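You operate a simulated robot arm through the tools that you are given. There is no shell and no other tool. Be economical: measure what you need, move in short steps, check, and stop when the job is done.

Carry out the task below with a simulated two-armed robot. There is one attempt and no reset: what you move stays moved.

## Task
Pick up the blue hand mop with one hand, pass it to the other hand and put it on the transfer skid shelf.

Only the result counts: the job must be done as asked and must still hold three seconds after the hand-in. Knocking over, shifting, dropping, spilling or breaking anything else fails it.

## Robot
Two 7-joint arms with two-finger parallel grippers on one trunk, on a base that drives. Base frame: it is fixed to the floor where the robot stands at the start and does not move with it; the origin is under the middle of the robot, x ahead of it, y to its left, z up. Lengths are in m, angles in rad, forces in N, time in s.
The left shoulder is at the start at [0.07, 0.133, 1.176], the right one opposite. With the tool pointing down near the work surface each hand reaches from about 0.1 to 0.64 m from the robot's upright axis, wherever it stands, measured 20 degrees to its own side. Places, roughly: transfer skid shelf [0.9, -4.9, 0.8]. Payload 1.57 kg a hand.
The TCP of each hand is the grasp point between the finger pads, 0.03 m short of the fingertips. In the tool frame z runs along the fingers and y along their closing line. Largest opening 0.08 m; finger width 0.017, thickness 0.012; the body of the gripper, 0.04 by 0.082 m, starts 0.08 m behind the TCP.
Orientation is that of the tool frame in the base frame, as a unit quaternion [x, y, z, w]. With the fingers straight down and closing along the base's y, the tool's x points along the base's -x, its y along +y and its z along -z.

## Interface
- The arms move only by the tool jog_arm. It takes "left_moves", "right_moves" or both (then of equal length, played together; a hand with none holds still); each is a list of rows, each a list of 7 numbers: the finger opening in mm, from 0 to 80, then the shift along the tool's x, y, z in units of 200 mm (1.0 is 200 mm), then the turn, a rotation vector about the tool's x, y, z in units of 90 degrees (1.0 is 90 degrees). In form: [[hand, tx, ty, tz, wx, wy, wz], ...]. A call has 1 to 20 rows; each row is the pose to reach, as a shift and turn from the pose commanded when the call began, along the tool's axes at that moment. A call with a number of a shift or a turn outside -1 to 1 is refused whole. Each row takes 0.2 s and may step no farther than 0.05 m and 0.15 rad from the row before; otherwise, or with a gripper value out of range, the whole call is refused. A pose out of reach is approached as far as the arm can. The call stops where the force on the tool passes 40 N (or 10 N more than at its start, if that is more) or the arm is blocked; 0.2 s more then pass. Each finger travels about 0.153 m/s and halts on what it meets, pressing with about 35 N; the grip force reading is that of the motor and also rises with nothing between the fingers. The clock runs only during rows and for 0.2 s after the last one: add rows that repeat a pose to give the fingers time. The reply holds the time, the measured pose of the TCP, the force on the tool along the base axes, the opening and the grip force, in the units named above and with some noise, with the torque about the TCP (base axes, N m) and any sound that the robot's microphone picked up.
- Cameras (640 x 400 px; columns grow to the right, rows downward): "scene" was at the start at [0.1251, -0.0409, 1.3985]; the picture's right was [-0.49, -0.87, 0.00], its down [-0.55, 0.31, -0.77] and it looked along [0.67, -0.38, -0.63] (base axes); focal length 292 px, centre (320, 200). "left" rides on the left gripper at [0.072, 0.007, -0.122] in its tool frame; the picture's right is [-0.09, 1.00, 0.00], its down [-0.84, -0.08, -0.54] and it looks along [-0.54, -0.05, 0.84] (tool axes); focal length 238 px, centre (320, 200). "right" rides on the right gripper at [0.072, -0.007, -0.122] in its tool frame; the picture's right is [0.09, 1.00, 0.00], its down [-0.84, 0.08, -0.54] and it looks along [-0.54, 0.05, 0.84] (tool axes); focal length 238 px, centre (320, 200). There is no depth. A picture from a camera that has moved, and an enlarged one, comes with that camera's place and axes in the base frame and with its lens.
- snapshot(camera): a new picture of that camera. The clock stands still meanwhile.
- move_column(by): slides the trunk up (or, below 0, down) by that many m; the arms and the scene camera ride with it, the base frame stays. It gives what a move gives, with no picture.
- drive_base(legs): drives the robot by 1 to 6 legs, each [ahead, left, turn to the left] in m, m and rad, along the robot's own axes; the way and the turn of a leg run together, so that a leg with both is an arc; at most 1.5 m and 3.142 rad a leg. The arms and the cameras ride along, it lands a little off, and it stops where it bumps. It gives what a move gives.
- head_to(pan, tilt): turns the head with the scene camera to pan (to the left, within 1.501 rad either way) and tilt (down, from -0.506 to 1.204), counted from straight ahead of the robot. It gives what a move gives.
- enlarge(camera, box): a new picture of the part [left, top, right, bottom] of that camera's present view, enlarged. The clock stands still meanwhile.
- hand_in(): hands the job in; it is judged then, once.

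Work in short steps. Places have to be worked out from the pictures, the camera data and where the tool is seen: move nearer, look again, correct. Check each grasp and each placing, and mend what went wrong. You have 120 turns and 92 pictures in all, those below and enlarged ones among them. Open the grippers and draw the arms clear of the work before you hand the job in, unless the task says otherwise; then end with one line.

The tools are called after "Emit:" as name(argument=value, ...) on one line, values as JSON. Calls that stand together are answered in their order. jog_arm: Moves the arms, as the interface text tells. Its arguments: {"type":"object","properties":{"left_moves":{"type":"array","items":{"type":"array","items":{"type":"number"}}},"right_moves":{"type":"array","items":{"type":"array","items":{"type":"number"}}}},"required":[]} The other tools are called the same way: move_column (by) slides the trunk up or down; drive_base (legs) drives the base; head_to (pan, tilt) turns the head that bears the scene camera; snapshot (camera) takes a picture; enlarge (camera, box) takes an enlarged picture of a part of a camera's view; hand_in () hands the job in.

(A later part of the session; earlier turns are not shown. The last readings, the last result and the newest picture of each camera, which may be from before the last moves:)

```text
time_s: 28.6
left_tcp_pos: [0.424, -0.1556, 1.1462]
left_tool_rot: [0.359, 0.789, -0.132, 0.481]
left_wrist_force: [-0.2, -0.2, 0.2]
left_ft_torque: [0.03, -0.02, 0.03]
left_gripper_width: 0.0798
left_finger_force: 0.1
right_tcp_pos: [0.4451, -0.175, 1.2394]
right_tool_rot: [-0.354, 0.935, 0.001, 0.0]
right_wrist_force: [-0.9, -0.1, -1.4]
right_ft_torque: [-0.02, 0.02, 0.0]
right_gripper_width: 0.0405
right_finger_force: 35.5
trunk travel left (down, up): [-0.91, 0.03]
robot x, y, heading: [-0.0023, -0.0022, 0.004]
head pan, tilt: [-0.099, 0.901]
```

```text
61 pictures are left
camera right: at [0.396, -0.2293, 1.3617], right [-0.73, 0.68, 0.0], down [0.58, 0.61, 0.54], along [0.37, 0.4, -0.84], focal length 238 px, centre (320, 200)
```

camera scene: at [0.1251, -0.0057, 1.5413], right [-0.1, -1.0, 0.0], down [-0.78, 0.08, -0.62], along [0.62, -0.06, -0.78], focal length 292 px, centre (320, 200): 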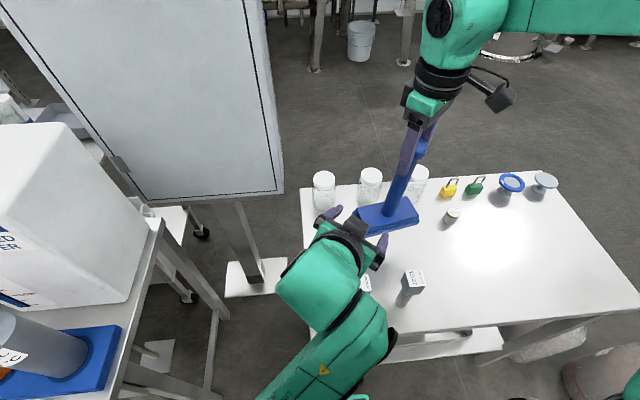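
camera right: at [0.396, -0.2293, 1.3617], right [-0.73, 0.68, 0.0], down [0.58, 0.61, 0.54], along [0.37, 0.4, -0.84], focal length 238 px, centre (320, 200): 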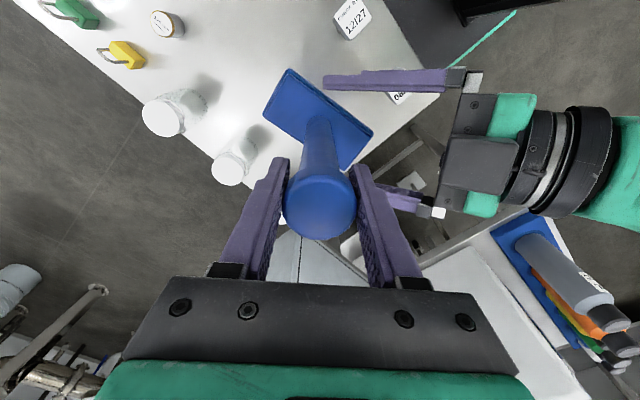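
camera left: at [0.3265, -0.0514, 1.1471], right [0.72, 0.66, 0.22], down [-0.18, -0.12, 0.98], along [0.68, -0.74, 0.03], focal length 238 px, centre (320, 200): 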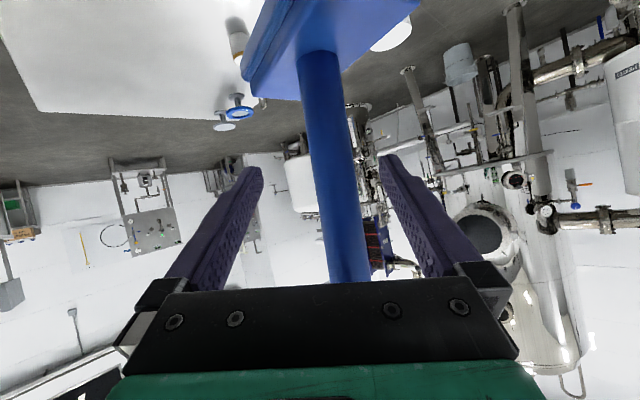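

The shaft is between the left pads in both views, about 10 mm off to one side. I finish the mop's approach with a small sideways correction.

Emit:
jog_arm(right_moves=[[0, 0.03, 0.07, 0, 0, 0, 0], [0, 0.065, 0.138, 0, 0, 0, 0], [0, 0.065, 0.138, 0, 0, 0, 0]])

Emit:
snapshot(camera="left")

Emit:
snapshot(camera="scene")

```text
time_s: 29.4
left_tcp_pos: [0.4255, -0.1561, 1.1446]
left_tool_rot: [0.359, 0.789, -0.131, 0.481]
left_wrist_force: [0.5, -0.2, -0.7]
left_ft_torque: [0.05, 0.04, -0.02]
left_gripper_width: 0.0802
left_finger_force: 0.1
right_tcp_pos: [0.418, -0.1637, 1.2393]
right_tool_rot: [-0.354, 0.935, 0.001, 0.0]
right_wrist_force: [0.3, 0.0, -1.7]
right_ft_torque: [-0.02, -0.01, -0.04]
right_gripper_width: 0.0407
right_finger_force: 35.3
trunk travel left (down, up): [-0.91, 0.03]
robot x, y, heading: [0.0018, -0.0033, -0.002]
head pan, tilt: [-0.099, 0.901]
```

```text
60 pictures are left
camera left: at [0.3274, -0.0518, 1.1468], right [0.72, 0.66, 0.22], down [-0.18, -0.12, 0.98], along [0.68, -0.74, 0.03], focal length 238 px, centre (320, 200)
```

left: 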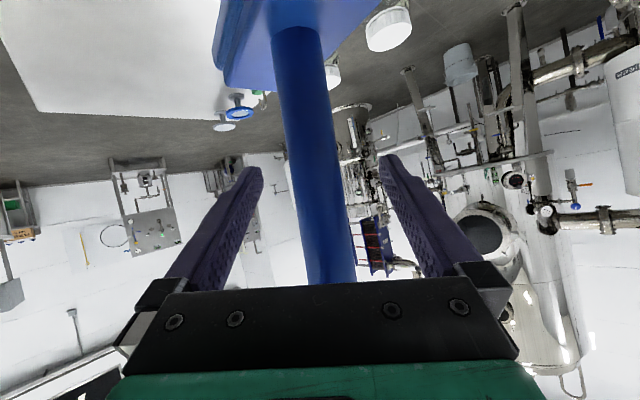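

```text
59 pictures are left
camera scene: at [0.1268, -0.0063, 1.5411], right [-0.1, -1.0, 0.0], down [-0.78, 0.08, -0.62], along [0.62, -0.06, -0.78], focal length 292 px, centre (320, 200)
```

scene: 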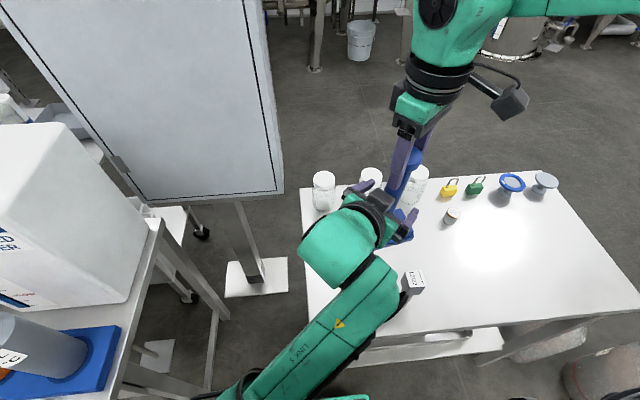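

The shaft is centred now. I try a small roll of the left hand to square the pads with the shaft before closing.

Emit:
jog_arm(left_moves=[[80, 0, 0, 0, 0, 0, -0.05], [80, 0, 0, 0, 0, 0, -0.09]])

Emit:
snapshot(camera="left")

```text
time_s: 29.9
left_tcp_pos: [0.427, -0.1456, 1.1376]
left_tool_rot: [0.308, 0.815, -0.147, 0.468]
left_wrist_force: [0.1, 0.1, 0.2]
left_ft_torque: [0.04, 0.01, -0.01]
left_gripper_width: 0.0802
left_finger_force: 0.0
right_tcp_pos: [0.4189, -0.1641, 1.2385]
right_tool_rot: [-0.354, 0.935, 0.001, -0.001]
right_wrist_force: [0.7, -0.2, -2.0]
right_ft_torque: [-0.02, 0.05, 0.0]
right_gripper_width: 0.0406
right_finger_force: 35.1
trunk travel left (down, up): [-0.91, 0.03]
robot x, y, heading: [0.0022, -0.0019, 0.004]
head pan, tilt: [-0.099, 0.901]
```

```text
58 pictures are left
camera left: at [0.3227, -0.0504, 1.1392], right [0.67, 0.73, 0.13], down [-0.1, -0.08, 0.99], along [0.73, -0.68, 0.02], focal length 238 px, centre (320, 200)
```

left: 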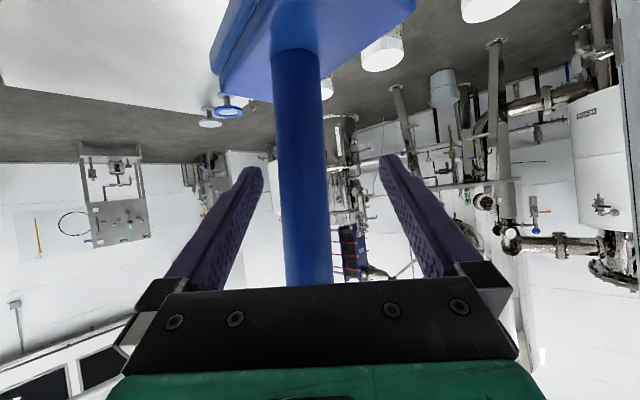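

Roll is good now, with the shaft 11 mm to one side. The right hand nudges the mop to centre it.

Emit:
jog_arm(right_moves=[[0, -0.055, 0.008, 0, 0, 0, 0], [0, -0.055, 0.008, 0, 0, 0, 0]])

Emit:
snapshot(camera="left")

```text
time_s: 30.6
left_tcp_pos: [0.4262, -0.1476, 1.1343]
left_tool_rot: [0.308, 0.816, -0.148, 0.467]
left_wrist_force: [-0.2, -0.3, -0.4]
left_ft_torque: [0.02, 0.0, -0.03]
left_gripper_width: 0.0798
left_finger_force: 0.0
right_tcp_pos: [0.4259, -0.1563, 1.24]
right_tool_rot: [-0.355, 0.935, 0.001, 0.0]
right_wrist_force: [0.3, -0.6, -1.9]
right_ft_torque: [0.0, 0.01, -0.01]
right_gripper_width: 0.0407
right_finger_force: 35.5
trunk travel left (down, up): [-0.91, 0.03]
robot x, y, heading: [-0.0006, 0.0005, -0.006]
head pan, tilt: [-0.099, 0.901]
```

```text
57 pictures are left
camera left: at [0.3217, -0.0508, 1.1383], right [0.67, 0.73, 0.13], down [-0.1, -0.08, 0.99], along [0.73, -0.68, 0.02], focal length 238 px, centre (320, 200)
```

left: 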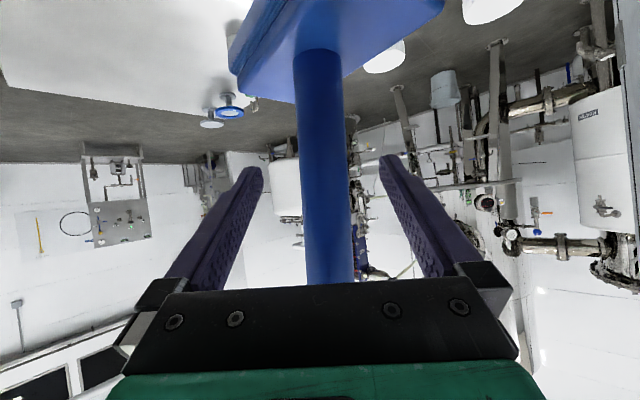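

Centred (shaft at column 323 on the grasp row). I close the left gripper.

Emit:
jog_arm(left_moves=[[40, 0, 0, 0, 0, 0, 0], [20, 0, 0, 0, 0, 0, 0], [0, 0, 0, 0, 0, 0, 0], [0, 0, 0, 0, 0, 0, 0]])

Emit:
snapshot(camera="left")

```text
time_s: 31.6
left_tcp_pos: [0.4266, -0.1466, 1.1347]
left_tool_rot: [0.307, 0.816, -0.149, 0.466]
left_wrist_force: [10.6, 7.2, 4.4]
left_ft_torque: [-0.31, 0.67, 0.13]
left_gripper_width: 0.0287
left_finger_force: 34.4
right_tcp_pos: [0.4249, -0.1553, 1.238]
right_tool_rot: [-0.354, 0.935, 0.001, -0.002]
right_wrist_force: [-10.8, -6.9, -6.8]
right_ft_torque: [-0.49, 0.48, -0.01]
right_gripper_width: 0.0405
right_finger_force: 35.6
trunk travel left (down, up): [-0.91, 0.03]
robot x, y, heading: [0.0005, -0.0021, 0.002]
head pan, tilt: [-0.099, 0.901]
```

```text
56 pictures are left
camera left: at [0.3209, -0.0507, 1.1374], right [0.67, 0.73, 0.12], down [-0.1, -0.08, 0.99], along [0.73, -0.68, 0.02], focal length 238 px, centre (320, 200)
```

left: 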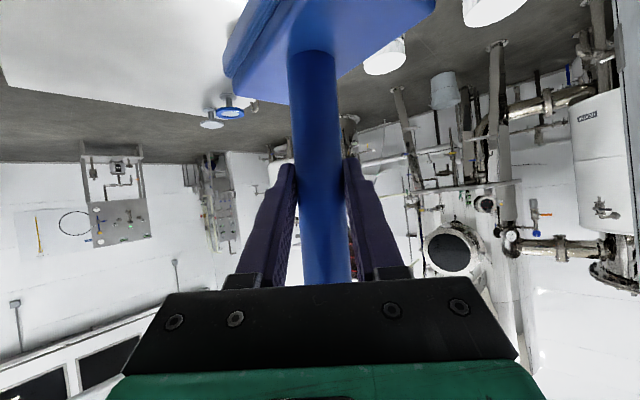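

Left hand holds the shaft (28.7 mm, 34 N). I open the right hand a little and lift it straight off the cap.

Emit:
jog_arm(right_moves=[[50, 0, 0, 0, 0, 0, 0], [56, 0, 0, 0, 0, 0, 0], [56, 0, 0, -0.1, 0, 0, 0], [56, 0, 0, -0.25, 0, 0, 0], [56, 0, 0, -0.4, 0, 0, 0]])

Emit:
snapshot(camera="scene")

Emit:
snapshot(camera="left")

```text
time_s: 32.8
left_tcp_pos: [0.4235, -0.148, 1.1334]
left_tool_rot: [0.31, 0.816, -0.15, 0.465]
left_wrist_force: [0.0, 0.5, -0.8]
left_ft_torque: [0.0, 0.02, 0.01]
left_gripper_width: 0.0292
left_finger_force: 34.7
right_tcp_pos: [0.4263, -0.1556, 1.3197]
right_tool_rot: [-0.355, 0.935, 0.001, 0.0]
right_wrist_force: [0.5, 0.3, 0.7]
right_ft_torque: [-0.01, 0.02, -0.03]
right_gripper_width: 0.0558
right_finger_force: 0.0
trunk travel left (down, up): [-0.91, 0.03]
robot x, y, heading: [-0.0012, 0.0026, -0.001]
head pan, tilt: [-0.099, 0.901]
```

```text
55 pictures are left
camera scene: at [0.1258, -0.006, 1.5412], right [-0.1, -1.0, 0.0], down [-0.78, 0.08, -0.62], along [0.62, -0.06, -0.78], focal length 292 px, centre (320, 200)
```

scene: 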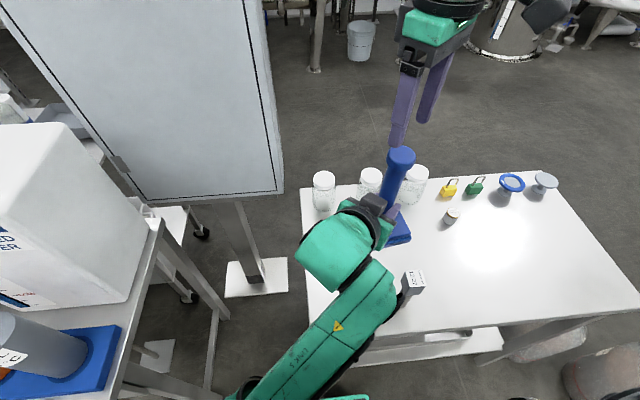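

```text
54 pictures are left
camera left: at [0.319, -0.0517, 1.1366], right [0.68, 0.73, 0.12], down [-0.09, -0.08, 0.99], along [0.73, -0.68, 0.02], focal length 238 px, centre (320, 200)
```

left: 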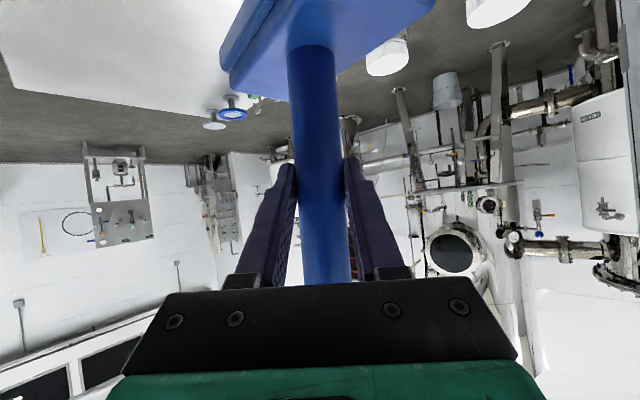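

Handover succeeded: the mop stays steady in the left hand. I draw the right hand away to its own side.

Emit:
jog_arm(right_moves=[[56, 0.156, -0.13, 0, 0, 0, 0], [56, 0.312, -0.26, 0, 0, 0, 0.09], [56, 0.468, -0.39, 0, 0, 0, 0.18], [56, 0.624, -0.52, 0, 0, 0, 0.27], [56, 0.78, -0.65, 0, 0, 0, 0.36]])

Emit:
head_to(pan=-1.2, tilt=0.6)

Emit:
snapshot(camera="scene")

```text
time_s: 34.0
left_tcp_pos: [0.4229, -0.1507, 1.1326]
left_tool_rot: [0.311, 0.817, -0.149, 0.463]
left_wrist_force: [-1.0, -0.6, -0.2]
left_ft_torque: [0.01, 0.01, 0.02]
left_gripper_width: 0.0291
left_finger_force: 34.6
right_tcp_pos: [0.3949, -0.3573, 1.3146]
right_tool_rot: [-0.079, 0.997, 0.001, -0.001]
right_wrist_force: [0.0, -0.6, -0.3]
right_ft_torque: [0.07, -0.04, -0.02]
right_gripper_width: 0.0561
right_finger_force: 0.1
trunk travel left (down, up): [-0.91, 0.03]
robot x, y, heading: [-0.0011, 0.0021, -0.003]
head pan, tilt: [-0.099, 0.901]
```

```text
time_s: 35.3
left_tcp_pos: [0.4251, -0.147, 1.1326]
left_tool_rot: [0.309, 0.816, -0.149, 0.465]
left_wrist_force: [0.1, 0.4, 0.0]
left_ft_torque: [0.01, 0.03, -0.03]
left_gripper_width: 0.0291
left_finger_force: 35.3
right_tcp_pos: [0.3949, -0.3544, 1.3161]
right_tool_rot: [-0.081, 0.997, 0.001, -0.001]
right_wrist_force: [0.4, -0.3, -0.7]
right_ft_torque: [0.02, -0.01, -0.04]
right_gripper_width: 0.056
right_finger_force: 0.0
trunk travel left (down, up): [-0.91, 0.03]
robot x, y, heading: [-0.0029, 0.0011, -0.0]
head pan, tilt: [-1.201, 0.6]
```

```text
53 pictures are left
camera scene: at [0.0831, -0.0813, 1.5659], right [-0.93, -0.36, 0.0], down [-0.21, 0.53, -0.82], along [0.3, -0.77, -0.57], focal length 292 px, centre (320, 200)
```

scene: 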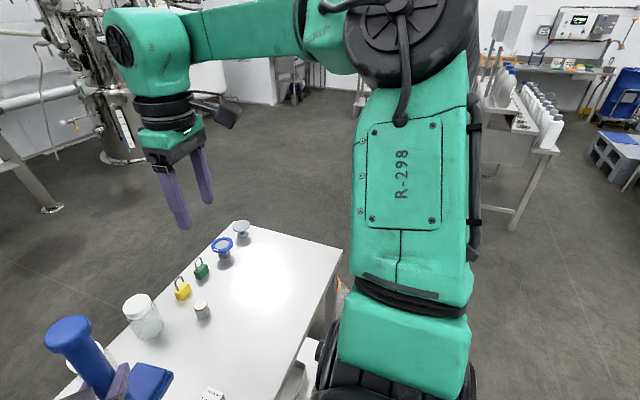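

I need to know the floor behind and to the right before driving. I look to both extremes.

Emit:
head_to(pan=-1.5, tilt=0.55)

Emit:
snapshot(camera="scene")

Emit:
head_to(pan=1.5, tilt=0.55)

Emit:
snapshot(camera="scene")

```text
time_s: 36.1
left_tcp_pos: [0.4237, -0.1479, 1.1342]
left_tool_rot: [0.309, 0.816, -0.149, 0.465]
left_wrist_force: [-0.3, -0.4, 1.2]
left_ft_torque: [0.03, 0.05, 0.02]
left_gripper_width: 0.0291
left_finger_force: 35.4
right_tcp_pos: [0.3955, -0.3554, 1.3161]
right_tool_rot: [-0.081, 0.997, 0.0, -0.001]
right_wrist_force: [0.5, 0.2, -1.4]
right_ft_torque: [0.0, -0.01, 0.04]
right_gripper_width: 0.056
right_finger_force: 0.1
trunk travel left (down, up): [-0.91, 0.03]
robot x, y, heading: [0.0023, 0.0005, 0.006]
head pan, tilt: [-1.499, 0.55]
```

```text
52 pictures are left
camera scene: at [0.0576, -0.0882, 1.5705], right [-1.0, -0.07, 0.0], down [-0.04, 0.52, -0.85], along [0.06, -0.85, -0.52], focal length 292 px, centre (320, 200)
```

scene: 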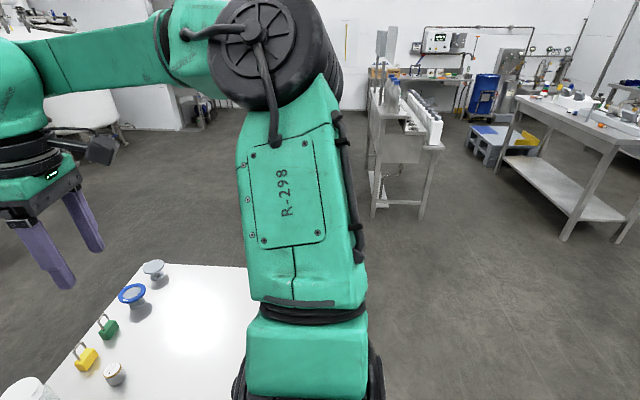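

```text
time_s: 38.7
left_tcp_pos: [0.4241, -0.1481, 1.1328]
left_tool_rot: [0.31, 0.816, -0.15, 0.464]
left_wrist_force: [-0.2, 0.0, 0.2]
left_ft_torque: [0.05, 0.03, 0.0]
left_gripper_width: 0.0291
left_finger_force: 35.1
right_tcp_pos: [0.3947, -0.356, 1.3156]
right_tool_rot: [-0.081, 0.997, 0.001, -0.001]
right_wrist_force: [-0.3, -0.8, -0.5]
right_ft_torque: [-0.02, -0.01, -0.01]
right_gripper_width: 0.0557
right_finger_force: 0.0
trunk travel left (down, up): [-0.91, 0.03]
robot x, y, heading: [0.0027, 0.0009, 0.002]
head pan, tilt: [1.499, 0.55]
```

```text
51 pictures are left
camera scene: at [0.0575, 0.0909, 1.5705], right [1.0, -0.07, 0.0], down [-0.04, -0.52, -0.85], along [0.06, 0.85, -0.52], focal length 292 px, centre (320, 200)
```

scene: 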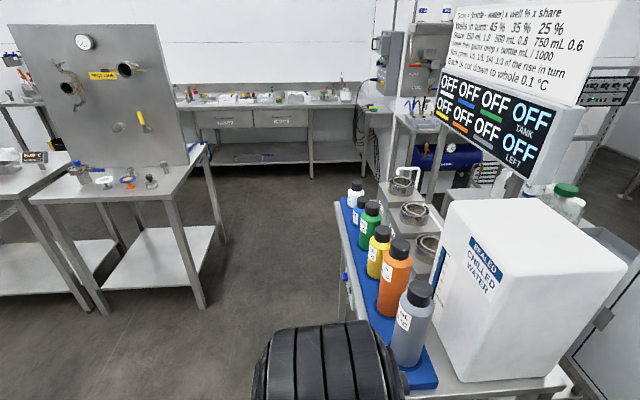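

Floor behind-left and behind-right is free. I back up half a metre from the table, keeping the mop high.

Emit:
drive_base(legs=[[-0.5, 0, 0]])

Emit:
head_to(pan=-0.9, tilt=0.6)

Emit:
snapshot(camera="scene")

```text
time_s: 41.6
left_tcp_pos: [-0.0678, -0.1494, 1.1328]
left_tool_rot: [0.311, 0.816, -0.151, 0.464]
left_wrist_force: [0.5, 0.7, -0.5]
left_ft_torque: [0.02, 0.0, 0.0]
left_gripper_width: 0.0291
left_finger_force: 34.9
right_tcp_pos: [-0.0978, -0.3559, 1.3143]
right_tool_rot: [-0.077, 0.997, 0.001, -0.002]
right_wrist_force: [-1.3, -0.2, -0.9]
right_ft_torque: [-0.01, -0.03, -0.01]
right_gripper_width: 0.056
right_finger_force: 0.1
trunk travel left (down, up): [-0.91, 0.03]
robot x, y, heading: [-0.4937, 0.0042, -0.008]
head pan, tilt: [1.499, 0.55]
```

```text
time_s: 43.8
left_tcp_pos: [-0.0687, -0.1478, 1.1311]
left_tool_rot: [0.311, 0.816, -0.149, 0.464]
left_wrist_force: [0.1, 0.0, 0.4]
left_ft_torque: [0.0, 0.02, 0.02]
left_gripper_width: 0.0292
left_finger_force: 34.7
right_tcp_pos: [-0.0989, -0.3569, 1.3156]
right_tool_rot: [-0.077, 0.997, 0.001, -0.001]
right_wrist_force: [-0.7, -0.2, 0.5]
right_ft_torque: [0.02, -0.03, -0.02]
right_gripper_width: 0.0558
right_finger_force: 0.1
trunk travel left (down, up): [-0.91, 0.03]
robot x, y, heading: [-0.4925, -0.0025, -0.006]
head pan, tilt: [-0.901, 0.6]
```

```text
50 pictures are left
camera scene: at [-0.387, -0.0674, 1.566], right [-0.79, -0.62, 0.0], down [-0.35, 0.44, -0.82], along [0.51, -0.65, -0.57], focal length 292 px, centre (320, 200)
```

scene: 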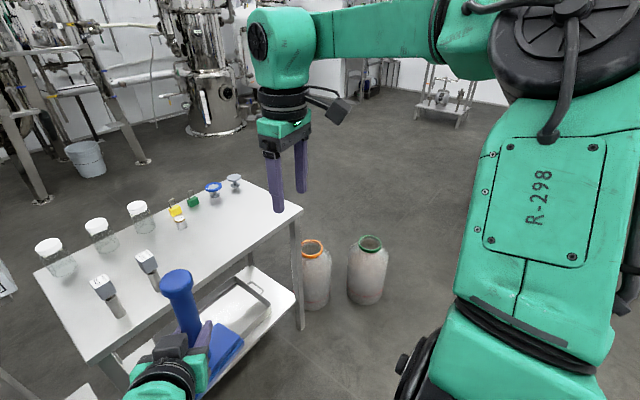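

The two bins stand at about (0.08, -1.2) and (0.31, -0.95), and a bench corner is near (-0.3, -2.35). I turn right and drive along x ≈ -0.5 to y ≈ -1.45, between them.

Emit:
drive_base(legs=[[0, 0, -1.565], [1.0, 0, 0]])

Emit:
head_to(pan=0.4, tilt=0.4)

Emit:
snapshot(camera="scene")

```text
time_s: 52.8
left_tcp_pos: [-0.6361, -1.419, 1.1328]
left_tool_rot: [0.796, 0.359, -0.433, 0.224]
left_wrist_force: [-0.6, 0.7, -0.2]
left_ft_torque: [0.02, -0.02, 0.0]
left_gripper_width: 0.0292
left_finger_force: 35.2
right_tcp_pos: [-0.8445, -1.3908, 1.3158]
right_tool_rot: [0.646, 0.763, 0.002, 0.0]
right_wrist_force: [0.3, -0.4, 0.7]
right_ft_torque: [0.01, 0.02, -0.01]
right_gripper_width: 0.056
right_finger_force: 0.1
trunk travel left (down, up): [-0.91, 0.03]
robot x, y, heading: [-0.4904, -0.994, -1.569]
head pan, tilt: [-0.901, 0.6]
```

```text
time_s: 54.2
left_tcp_pos: [-0.6358, -1.4196, 1.1322]
left_tool_rot: [0.796, 0.36, -0.433, 0.224]
left_wrist_force: [0.2, -0.1, -0.2]
left_ft_torque: [0.04, 0.01, 0.02]
left_gripper_width: 0.0292
left_finger_force: 35.2
right_tcp_pos: [-0.8448, -1.392, 1.3163]
right_tool_rot: [0.646, 0.763, 0.001, -0.001]
right_wrist_force: [-0.3, 0.0, 0.5]
right_ft_torque: [0.05, 0.04, 0.0]
right_gripper_width: 0.0561
right_finger_force: 0.1
trunk travel left (down, up): [-0.91, 0.03]
robot x, y, heading: [-0.4925, -0.9954, -1.564]
head pan, tilt: [0.4, 0.4]
```

```text
49 pictures are left
camera scene: at [-0.4537, -1.1294, 1.5842], right [-0.92, -0.39, 0.0], down [-0.15, 0.36, -0.92], along [0.36, -0.85, -0.39], focal length 292 px, centre (320, 200)
```

scene: 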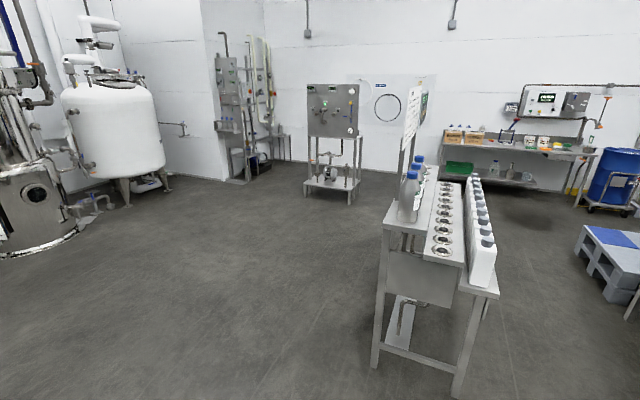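

The skid frame with its panel is ahead. I enlarge it to find its shelf.

Emit:
enlarge(camera="scene", box=[280, 70, 400, 220])

```text
2.67 times, centred on (340, 145) of scene
camera zoom: at [-0.4537, -1.1294, 1.5842], right [-0.92, -0.39, 0.0], down [-0.15, 0.36, -0.92], along [0.36, -0.85, -0.39], focal length 778 px, centre (267, 347)
```

zoom: 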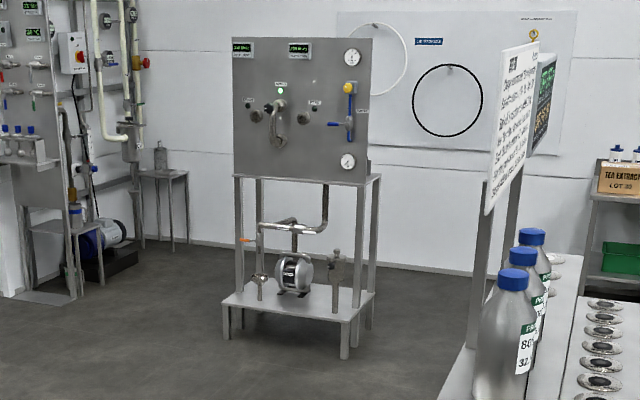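

The z≈0.8 surface is the plate at the bottom of the panel around (0.95, -4.95). I drive between the bins and bench, then toward the skid for a closer look.

Emit:
drive_base(legs=[[0.45, 0, 0], [0, 0, 1.07], [1.4, 0, 0], [0, 0, -1.07], [0.9, 0, 0]])

Emit:
head_to(pan=0.1, tilt=0.45)

Emit:
snapshot(camera="scene")

```text
time_s: 73.2
left_tcp_pos: [0.5877, -3.4379, 1.1318]
left_tool_rot: [0.796, 0.357, -0.433, 0.224]
left_wrist_force: [0.1, 0.1, -0.3]
left_ft_torque: [0.02, 0.02, 0.01]
left_gripper_width: 0.0289
left_finger_force: 35.1
right_tcp_pos: [0.381, -3.4084, 1.3152]
right_tool_rot: [0.649, 0.761, 0.0, 0.001]
right_wrist_force: [0.0, 0.3, 0.0]
right_ft_torque: [0.0, 0.01, -0.01]
right_gripper_width: 0.0557
right_finger_force: 0.0
trunk travel left (down, up): [-0.91, 0.03]
robot x, y, heading: [0.7359, -3.0127, -1.57]
head pan, tilt: [0.4, 0.4]
```

```text
time_s: 74.0
left_tcp_pos: [0.5884, -3.4389, 1.1313]
left_tool_rot: [0.798, 0.357, -0.433, 0.222]
left_wrist_force: [-0.1, 0.1, -0.6]
left_ft_torque: [0.05, -0.02, 0.03]
left_gripper_width: 0.0293
left_finger_force: 35.1
right_tcp_pos: [0.3808, -3.4096, 1.3153]
right_tool_rot: [0.649, 0.761, 0.001, 0.0]
right_wrist_force: [-0.1, 0.6, 0.1]
right_ft_torque: [0.01, 0.0, 0.02]
right_gripper_width: 0.0561
right_finger_force: 0.1
trunk travel left (down, up): [-0.91, 0.03]
robot x, y, heading: [0.7338, -3.0151, -1.577]
head pan, tilt: [0.099, 0.45]
```

```text
47 pictures are left
camera scene: at [0.746, -3.1561, 1.5795], right [-1.0, -0.1, 0.0], down [-0.04, 0.43, -0.9], along [0.09, -0.9, -0.44], focal length 292 px, centre (320, 200)
```

scene: 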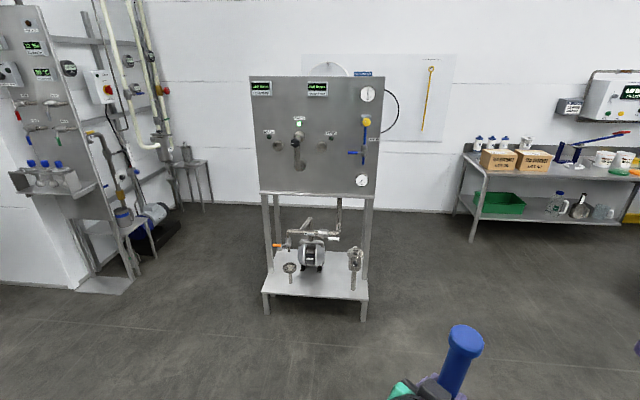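

The skid is now about 1.6 m ahead. I enlarge the panel's bottom and the plate edges to tell where the shelf surface is.

Emit:
enlarge(camera="scene", box=[236, 150, 396, 250])

Emit:
enlarge(camera="scene", box=[236, 235, 396, 335])

```text
4.00 times, centred on (316, 200) of scene
camera zoom: at [0.746, -3.1561, 1.5795], right [-1.0, -0.1, 0.0], down [-0.04, 0.43, -0.9], along [0.09, -0.9, -0.44], focal length 1167 px, centre (336, 200)
```

zoom: 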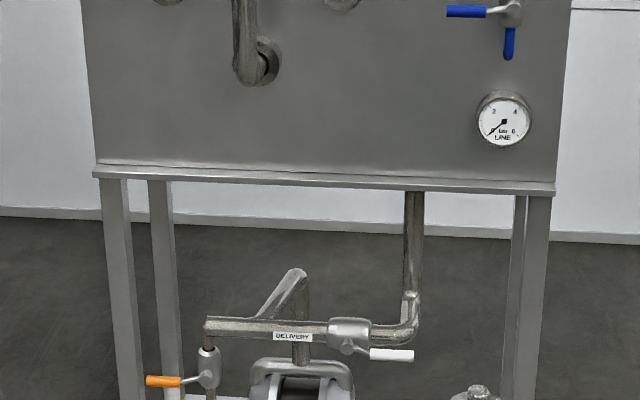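

```text
4.00 times, centred on (316, 285) of scene
camera zoom: at [0.746, -3.1561, 1.5795], right [-1.0, -0.1, 0.0], down [-0.04, 0.43, -0.9], along [0.09, -0.9, -0.44], focal length 1167 px, centre (336, -140)
```

zoom: 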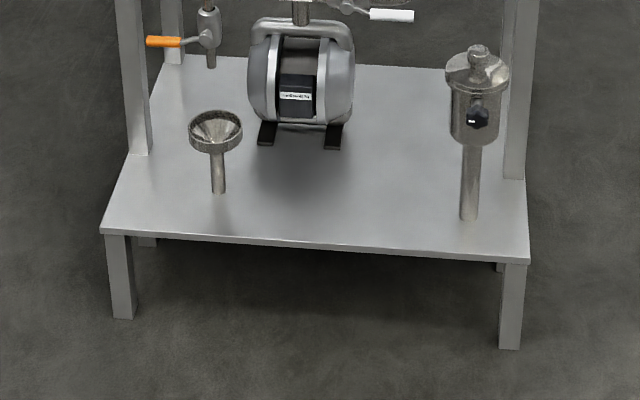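

The z 0.8 plate spans roughly x 0.55–1.27, y -4.77 to -5.05, with the panel standing on its front edge, so the surface is behind the panel. I look to the right side to plan an approach from the skid's side.

Emit:
head_to(pan=-0.9, tilt=0.5)

Emit:
snapshot(camera="scene")

```text
time_s: 75.3
left_tcp_pos: [0.5885, -3.4387, 1.1315]
left_tool_rot: [0.796, 0.358, -0.433, 0.224]
left_wrist_force: [-0.3, 0.1, 0.2]
left_ft_torque: [0.06, -0.01, 0.01]
left_gripper_width: 0.0293
left_finger_force: 35.0
right_tcp_pos: [0.3801, -3.4091, 1.3153]
right_tool_rot: [0.649, 0.761, 0.001, 0.0]
right_wrist_force: [0.0, 0.0, 0.7]
right_ft_torque: [-0.05, -0.01, -0.02]
right_gripper_width: 0.0562
right_finger_force: 0.1
trunk travel left (down, up): [-0.91, 0.03]
robot x, y, heading: [0.7365, -3.0174, -1.577]
head pan, tilt: [-0.901, 0.499]
```

```text
44 pictures are left
camera scene: at [0.6656, -3.1208, 1.575], right [-0.62, 0.78, 0.0], down [0.38, 0.3, -0.88], along [-0.69, -0.54, -0.48], focal length 292 px, centre (320, 200)
```

scene: 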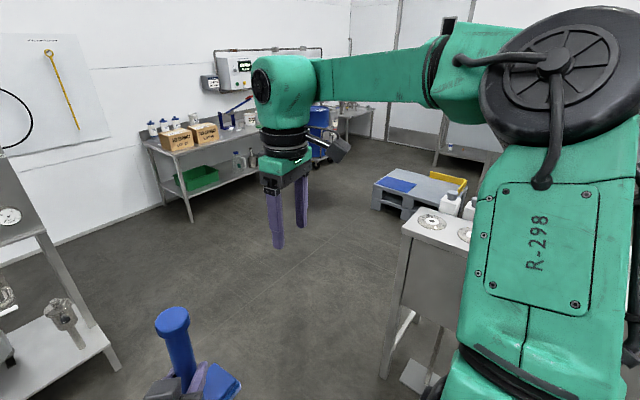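

The bench ends around y = -3.45 and the floor to the skid's right is open. I drive diagonally to about (0.1, -4.0) to see the shelf behind the panel.

Emit:
drive_base(legs=[[1.0, -0.63, 0]])

Emit:
head_to(pan=0.75, tilt=0.55)

Emit:
snapshot(camera="scene")

```text
time_s: 81.3
left_tcp_pos: [-0.0335, -4.4285, 1.1333]
left_tool_rot: [0.795, 0.362, -0.431, 0.226]
left_wrist_force: [-0.3, -0.7, -0.1]
left_ft_torque: [-0.01, -0.02, 0.01]
left_gripper_width: 0.0292
left_finger_force: 34.8
right_tcp_pos: [-0.2412, -4.4018, 1.3163]
right_tool_rot: [0.644, 0.765, 0.001, 0.001]
right_wrist_force: [0.2, 0.1, 0.8]
right_ft_torque: [-0.02, -0.01, 0.03]
right_gripper_width: 0.0561
right_finger_force: 0.0
trunk travel left (down, up): [-0.91, 0.03]
robot x, y, heading: [0.1087, -3.9986, -1.557]
head pan, tilt: [-0.901, 0.499]
```

```text
time_s: 83.0
left_tcp_pos: [-0.0338, -4.4294, 1.1319]
left_tool_rot: [0.795, 0.362, -0.432, 0.225]
left_wrist_force: [0.5, 0.1, 0.0]
left_ft_torque: [0.04, -0.04, 0.0]
left_gripper_width: 0.0291
left_finger_force: 34.8
right_tcp_pos: [-0.2416, -4.4021, 1.3152]
right_tool_rot: [0.643, 0.766, 0.001, 0.0]
right_wrist_force: [0.1, -0.7, -0.7]
right_ft_torque: [0.01, 0.0, -0.02]
right_gripper_width: 0.0561
right_finger_force: 0.1
trunk travel left (down, up): [-0.91, 0.03]
robot x, y, heading: [0.1109, -4.0035, -1.561]
head pan, tilt: [0.75, 0.55]
```

```text
43 pictures are left
camera scene: at [0.1726, -4.1174, 1.5705], right [-0.72, -0.69, 0.0], down [-0.36, 0.38, -0.85], along [0.59, -0.62, -0.52], focal length 292 px, centre (320, 200)
```

scene: 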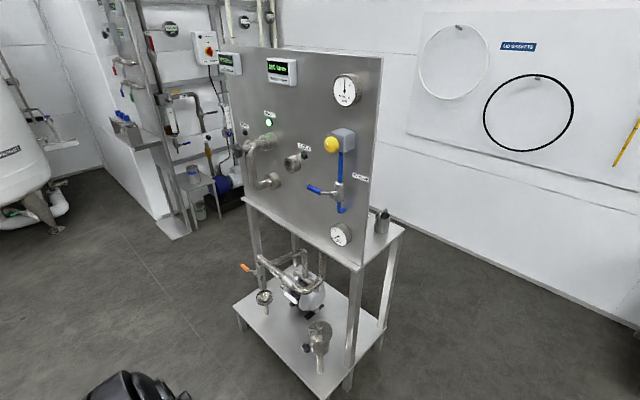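

The panel is a thin sheet; the shelf lies behind it with a small cup-like item on it. I drive to the skid's right side and turn to face along the shelf.

Emit:
drive_base(legs=[[0.9, -0.25, 0], [0, 0, 1.56]])

Emit:
head_to(pan=0.0, tilt=0.6)

Emit:
snapshot(camera="scene")

```text
time_s: 91.6
left_tcp_pos: [0.2909, -5.0499, 1.1303]
left_tool_rot: [0.315, 0.815, -0.15, 0.463]
left_wrist_force: [0.8, 0.6, 0.7]
left_ft_torque: [-0.01, 0.02, 0.02]
left_gripper_width: 0.0293
left_finger_force: 35.3
right_tcp_pos: [0.2605, -5.2562, 1.3153]
right_tool_rot: [-0.075, 0.997, 0.001, -0.001]
right_wrist_force: [0.3, -0.5, -0.8]
right_ft_torque: [0.01, -0.04, 0.0]
right_gripper_width: 0.056
right_finger_force: 0.1
trunk travel left (down, up): [-0.91, 0.03]
robot x, y, heading: [-0.1281, -4.8915, -0.014]
head pan, tilt: [0.75, 0.55]
```

```text
time_s: 92.7
left_tcp_pos: [0.2924, -5.0491, 1.1323]
left_tool_rot: [0.316, 0.814, -0.151, 0.462]
left_wrist_force: [0.1, -0.1, -0.9]
left_ft_torque: [-0.01, 0.02, 0.01]
left_gripper_width: 0.0292
left_finger_force: 35.3
right_tcp_pos: [0.2615, -5.2574, 1.3153]
right_tool_rot: [-0.075, 0.997, 0.001, -0.001]
right_wrist_force: [0.5, -0.6, 0.0]
right_ft_torque: [0.03, 0.02, -0.01]
right_gripper_width: 0.0559
right_finger_force: 0.0
trunk travel left (down, up): [-0.91, 0.03]
robot x, y, heading: [-0.1282, -4.8976, -0.01]
head pan, tilt: [0.0, 0.6]
```

```text
42 pictures are left
camera scene: at [0.0093, -4.8973, 1.566], right [-0.01, -1.0, 0.0], down [-0.57, 0.01, -0.82], along [0.82, -0.01, -0.57], focal length 292 px, centre (320, 200)
```

scene: 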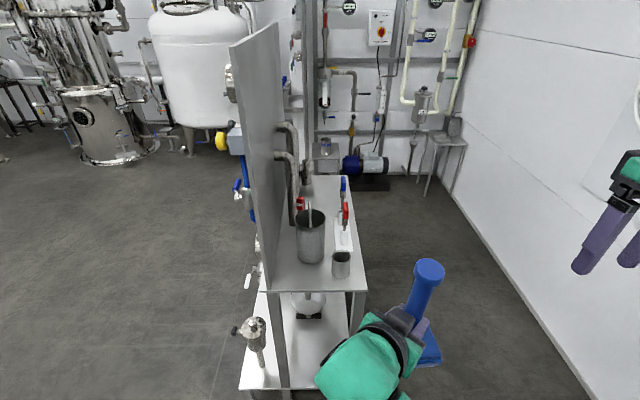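

Emit:
enlarge(camera="scene", box=[230, 100, 390, 300])

```text
2.00 times, centred on (310, 200) of scene
camera zoom: at [0.0093, -4.8973, 1.566], right [-0.01, -1.0, 0.0], down [-0.57, 0.01, -0.82], along [0.82, -0.01, -0.57], focal length 584 px, centre (340, 200)
```

zoom: 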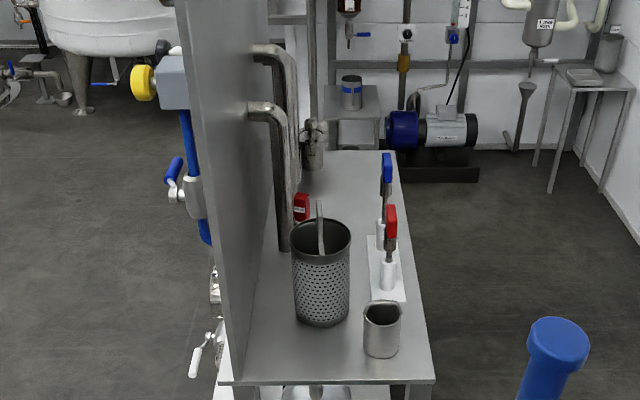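

The shelf (x 0.60–1.34, y -4.71 to -5.055) holds a cup, a basket and two stands; its far part around (1.19, -4.96) is free. I'll go around behind the skid and face it from the wall side.

Emit:
drive_base(legs=[[0.53, -0.7, 0], [0.64, 0, 0], [0, 0, 0.79]])

Emit:
head_to(pan=0.5, tilt=0.7)

Emit:
snapshot(camera="scene")

```text
time_s: 102.6
left_tcp_pos: [1.4451, -5.4279, 1.1313]
left_tool_rot: [-0.014, 0.874, 0.035, 0.485]
left_wrist_force: [-0.1, -0.5, 0.5]
left_ft_torque: [-0.04, 0.03, -0.02]
left_gripper_width: 0.0293
left_finger_force: 35.1
right_tcp_pos: [1.5676, -5.5981, 1.3153]
right_tool_rot: [-0.445, 0.896, 0.0, -0.001]
right_wrist_force: [-0.8, 0.1, 0.5]
right_ft_torque: [0.06, 0.01, 0.0]
right_gripper_width: 0.0562
right_finger_force: 0.1
trunk travel left (down, up): [-0.91, 0.03]
robot x, y, heading: [1.0351, -5.6097, 0.755]
head pan, tilt: [0.0, 0.6]
```

```text
time_s: 103.5
left_tcp_pos: [1.4461, -5.4284, 1.1318]
left_tool_rot: [-0.014, 0.873, 0.035, 0.486]
left_wrist_force: [0.2, -0.1, -0.7]
left_ft_torque: [-0.01, 0.03, -0.04]
left_gripper_width: 0.0292
left_finger_force: 35.3
right_tcp_pos: [1.5676, -5.5985, 1.3163]
right_tool_rot: [-0.444, 0.896, -0.001, -0.001]
right_wrist_force: [-0.4, -0.7, 0.9]
right_ft_torque: [-0.04, 0.02, 0.02]
right_gripper_width: 0.0561
right_finger_force: 0.0
trunk travel left (down, up): [-0.91, 0.03]
robot x, y, heading: [1.0385, -5.6126, 0.761]
head pan, tilt: [0.499, 0.7]
```

```text
40 pictures are left
camera scene: at [1.0997, -5.496, 1.5574], right [0.95, -0.31, 0.0], down [-0.2, -0.61, -0.76], along [0.23, 0.73, -0.64], focal length 292 px, centre (320, 200)
```

scene: 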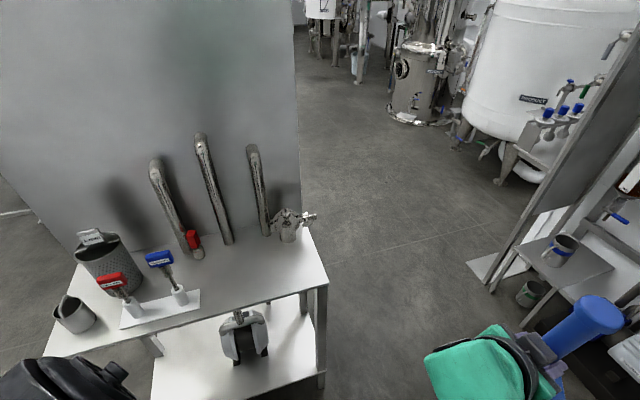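

The free area on the shelf is x 0.92–1.27, y -5.02 to -4.82; I aim for the mop at (1.10, -4.93). I finish the turn and approach partway with the mop high above the shelf.

Emit:
drive_base(legs=[[0, 0, 0.81], [0.15, 0.085, 0]])

Emit:
head_to(pan=0.0, tilt=0.8)

Emit:
snapshot(camera="scene")

```text
time_s: 107.2
left_tcp_pos: [1.0883, -5.0413, 1.1335]
left_tool_rot: [-0.366, 0.793, 0.229, 0.43]
left_wrist_force: [-0.8, -0.9, -0.2]
left_ft_torque: [-0.01, 0.02, 0.0]
left_gripper_width: 0.0292
left_finger_force: 35.1
right_tcp_pos: [1.2981, -5.0656, 1.3159]
right_tool_rot: [0.769, -0.639, -0.002, 0.001]
right_wrist_force: [0.1, 0.0, -0.1]
right_ft_torque: [0.02, 0.01, 0.03]
right_gripper_width: 0.0559
right_finger_force: 0.0
trunk travel left (down, up): [-0.91, 0.03]
robot x, y, heading: [0.9493, -5.4661, 1.593]
head pan, tilt: [0.499, 0.7]
```

```text
time_s: 108.1
left_tcp_pos: [1.0866, -5.0379, 1.13]
left_tool_rot: [-0.367, 0.793, 0.228, 0.43]
left_wrist_force: [0.3, 0.4, -0.8]
left_ft_torque: [-0.01, -0.01, -0.04]
left_gripper_width: 0.0292
left_finger_force: 35.1
right_tcp_pos: [1.2963, -5.0624, 1.3152]
right_tool_rot: [0.769, -0.639, 0.001, 0.003]
right_wrist_force: [-0.2, 0.7, 0.6]
right_ft_torque: [-0.01, -0.02, 0.02]
right_gripper_width: 0.0558
right_finger_force: 0.0
trunk travel left (down, up): [-0.91, 0.03]
robot x, y, heading: [0.9502, -5.4643, 1.596]
head pan, tilt: [0.0, 0.799]
```

```text
39 pictures are left
camera scene: at [0.9468, -5.3322, 1.549], right [1.0, 0.02, 0.0], down [0.02, -0.72, -0.7], along [-0.02, 0.7, -0.72], focal length 292 px, centre (320, 200)
```

scene: 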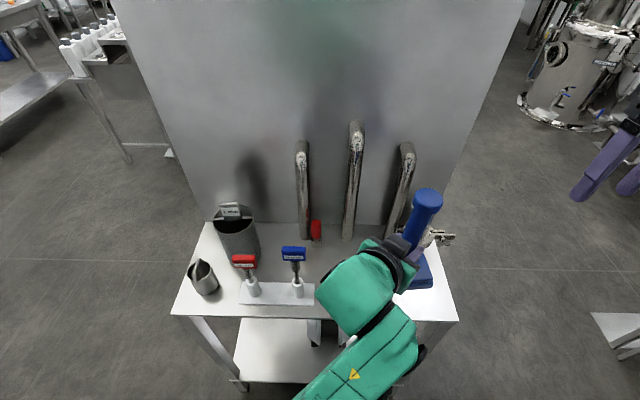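

Mop is at (1.087, -5.038), over the shelf's rear edge. I drive 0.10 m further ahead to bring it over the free area.

Emit:
drive_base(legs=[[0.1, 0, -0.02]])

Emit:
snapshot(camera="scene")

Emit:
snapshot(camera="left")

Emit:
snapshot(camera="right")

```text
time_s: 109.2
left_tcp_pos: [1.0948, -4.9465, 1.1331]
left_tool_rot: [-0.357, 0.796, 0.225, 0.434]
left_wrist_force: [0.1, 0.4, -0.5]
left_ft_torque: [0.0, -0.01, -0.01]
left_gripper_width: 0.0295
left_finger_force: 34.7
right_tcp_pos: [1.303, -4.9759, 1.3181]
right_tool_rot: [0.763, -0.647, -0.001, -0.002]
right_wrist_force: [-0.4, 0.7, -0.3]
right_ft_torque: [0.05, 0.02, 0.01]
right_gripper_width: 0.056
right_finger_force: 0.1
trunk travel left (down, up): [-0.91, 0.03]
robot x, y, heading: [0.9502, -5.3679, 1.572]
head pan, tilt: [0.0, 0.799]
```

```text
38 pictures are left
camera scene: at [0.9484, -5.2398, 1.5497], right [1.0, 0.0, 0.0], down [0.0, -0.71, -0.7], along [0.0, 0.7, -0.71], focal length 292 px, centre (320, 200)
```

scene: 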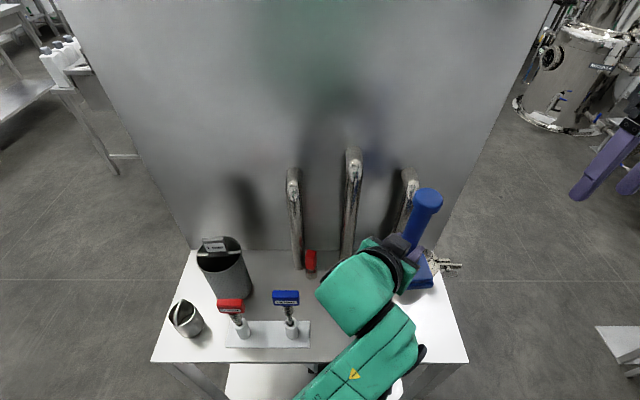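

```text
37 pictures are left
camera left: at [0.9979, -5.05, 1.1372], right [-0.73, 0.67, 0.13], down [0.08, -0.1, 0.99], along [0.68, 0.73, 0.02], focal length 238 px, centre (320, 200)
```

left: 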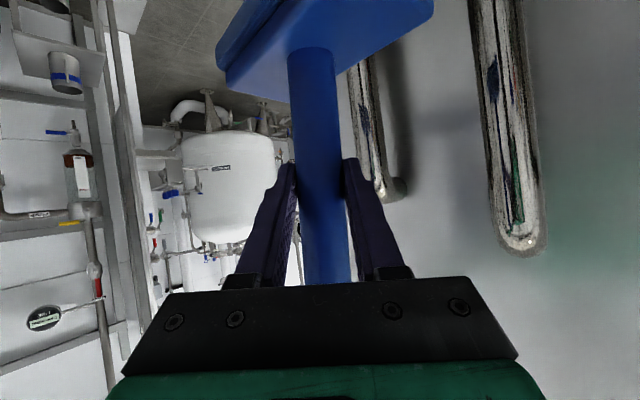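

```text
36 pictures are left
camera right: at [1.3208, -5.047, 1.4403], right [-0.97, -0.25, 0.0], down [-0.21, 0.81, 0.54], along [-0.14, 0.53, -0.84], focal length 238 px, centre (320, 200)
```

right: 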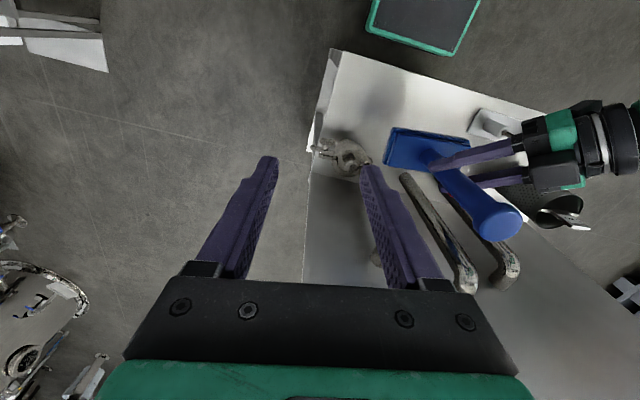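

The right camera shows the mop head about 2 cm short of the valve in the rear. I shift back 2 cm and 1.5 cm left for more margin.

Emit:
drive_base(legs=[[-0.022, 0.015, 0]])

Emit:
move_column(by=-0.15)

Emit:
snapshot(camera="right")

Emit:
snapshot(camera="left")

Emit:
snapshot(camera="scene")

```text
time_s: 110.1
left_tcp_pos: [1.0829, -4.9572, 1.1287]
left_tool_rot: [-0.36, 0.798, 0.222, 0.43]
left_wrist_force: [0.5, 0.7, -0.4]
left_ft_torque: [-0.04, 0.02, 0.01]
left_gripper_width: 0.029
left_finger_force: 34.9
right_tcp_pos: [1.2926, -4.9835, 1.3127]
right_tool_rot: [0.762, -0.647, 0.001, 0.005]
right_wrist_force: [0.3, 1.1, 0.6]
right_ft_torque: [-0.12, 0.02, 0.0]
right_gripper_width: 0.056
right_finger_force: 0.0
trunk travel left (down, up): [-0.91, 0.03]
robot x, y, heading: [0.9347, -5.3897, 1.575]
head pan, tilt: [0.0, 0.799]
```

```text
time_s: 111.8
left_tcp_pos: [1.0805, -4.9627, 0.9808]
left_tool_rot: [-0.359, 0.796, 0.225, 0.432]
left_wrist_force: [0.2, 0.1, -0.1]
left_ft_torque: [-0.01, 0.01, -0.01]
left_gripper_width: 0.0294
left_finger_force: 35.0
right_tcp_pos: [1.2875, -4.992, 1.165]
right_tool_rot: [0.763, -0.647, 0.0, 0.001]
right_wrist_force: [0.1, -0.7, -1.3]
right_ft_torque: [-0.02, -0.04, 0.0]
right_gripper_width: 0.056
right_finger_force: 0.0
trunk travel left (down, up): [-0.76, 0.18]
robot x, y, heading: [0.933, -5.3884, 1.57]
head pan, tilt: [0.0, 0.799]
```

```text
35 pictures are left
camera right: at [1.3064, -5.0622, 1.2884], right [-0.97, -0.25, 0.0], down [-0.21, 0.81, 0.54], along [-0.14, 0.52, -0.84], focal length 238 px, centre (320, 200)
```

right: 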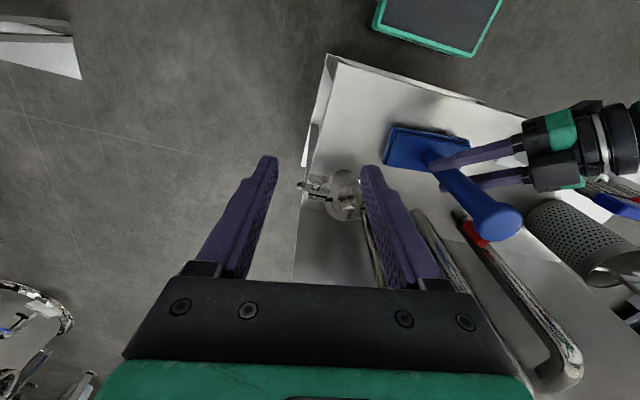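

```text
34 pictures are left
camera left: at [0.9832, -5.0669, 0.9854], right [-0.73, 0.67, 0.12], down [0.08, -0.09, 0.99], along [0.68, 0.73, 0.01], focal length 238 px, centre (320, 200)
```

left: 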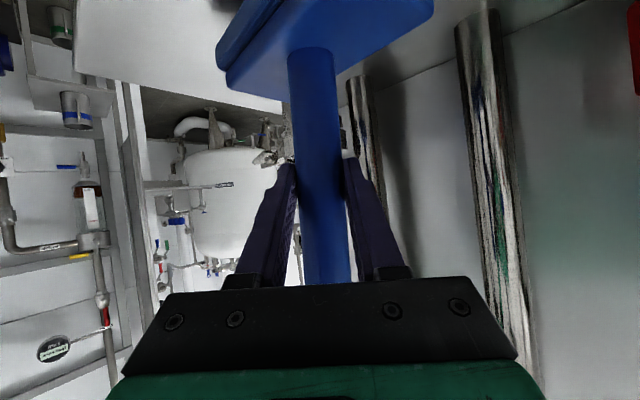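

```text
33 pictures are left
camera scene: at [0.934, -5.2547, 1.3991], right [1.0, 0.0, 0.0], down [0.0, -0.72, -0.7], along [0.0, 0.7, -0.72], focal length 292 px, centre (320, 200)
```

scene: 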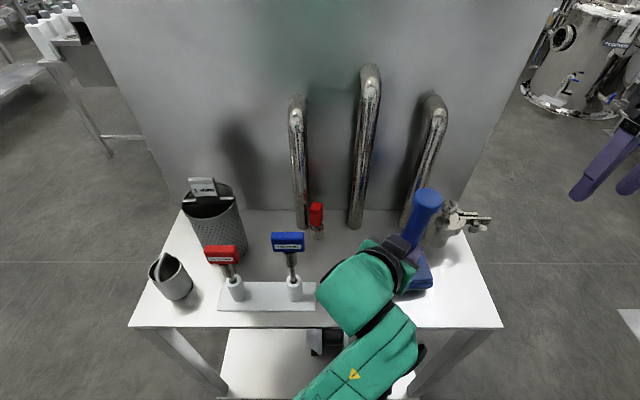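

The mop head hangs clear over free shelf, its bottom at about z 0.87. I lower 4.5 cm more and check.

Emit:
move_column(by=-0.045)

Emit:
snapshot(camera="right")

Emit:
enlarge(camera="right", box=[280, 80, 480, 205])

```text
time_s: 112.7
left_tcp_pos: [1.0772, -4.9651, 0.9409]
left_tool_rot: [-0.357, 0.794, 0.226, 0.437]
left_wrist_force: [-5.2, -1.4, 26.5]
left_ft_torque: [0.14, -1.01, 0.13]
left_gripper_width: 0.03
left_finger_force: 34.9
right_tcp_pos: [1.2847, -4.9948, 1.1237]
right_tool_rot: [0.762, -0.647, 0.0, -0.002]
right_wrist_force: [0.5, 0.4, 0.3]
right_ft_torque: [0.01, -0.02, 0.02]
right_gripper_width: 0.0557
right_finger_force: 0.0
trunk travel left (down, up): [-0.715, 0.225]
robot x, y, heading: [0.9333, -5.3872, 1.574]
head pan, tilt: [0.0, 0.799]
```

```text
32 pictures are left
camera right: at [1.3032, -5.0666, 1.2456], right [-0.97, -0.25, 0.0], down [-0.21, 0.81, 0.54], along [-0.14, 0.53, -0.84], focal length 238 px, centre (320, 200)
```

right: 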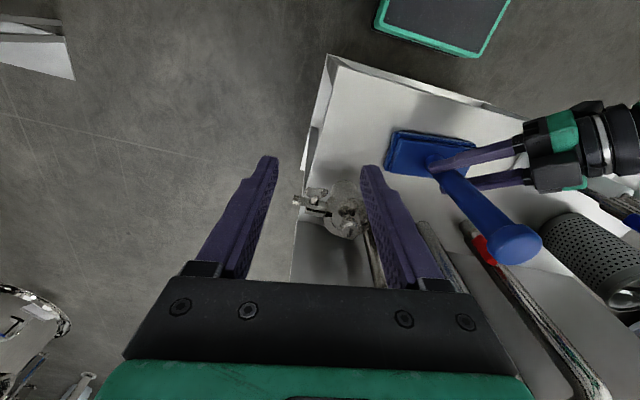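

```text
3.20 times, centred on (380, 142) of right
camera zoom: at [1.3032, -5.0666, 1.2456], right [-0.97, -0.25, 0.0], down [-0.21, 0.81, 0.54], along [-0.14, 0.53, -0.84], focal length 763 px, centre (128, 384)
```

zoom: 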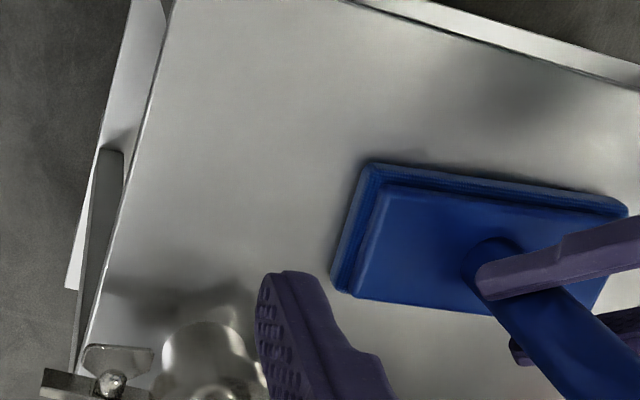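

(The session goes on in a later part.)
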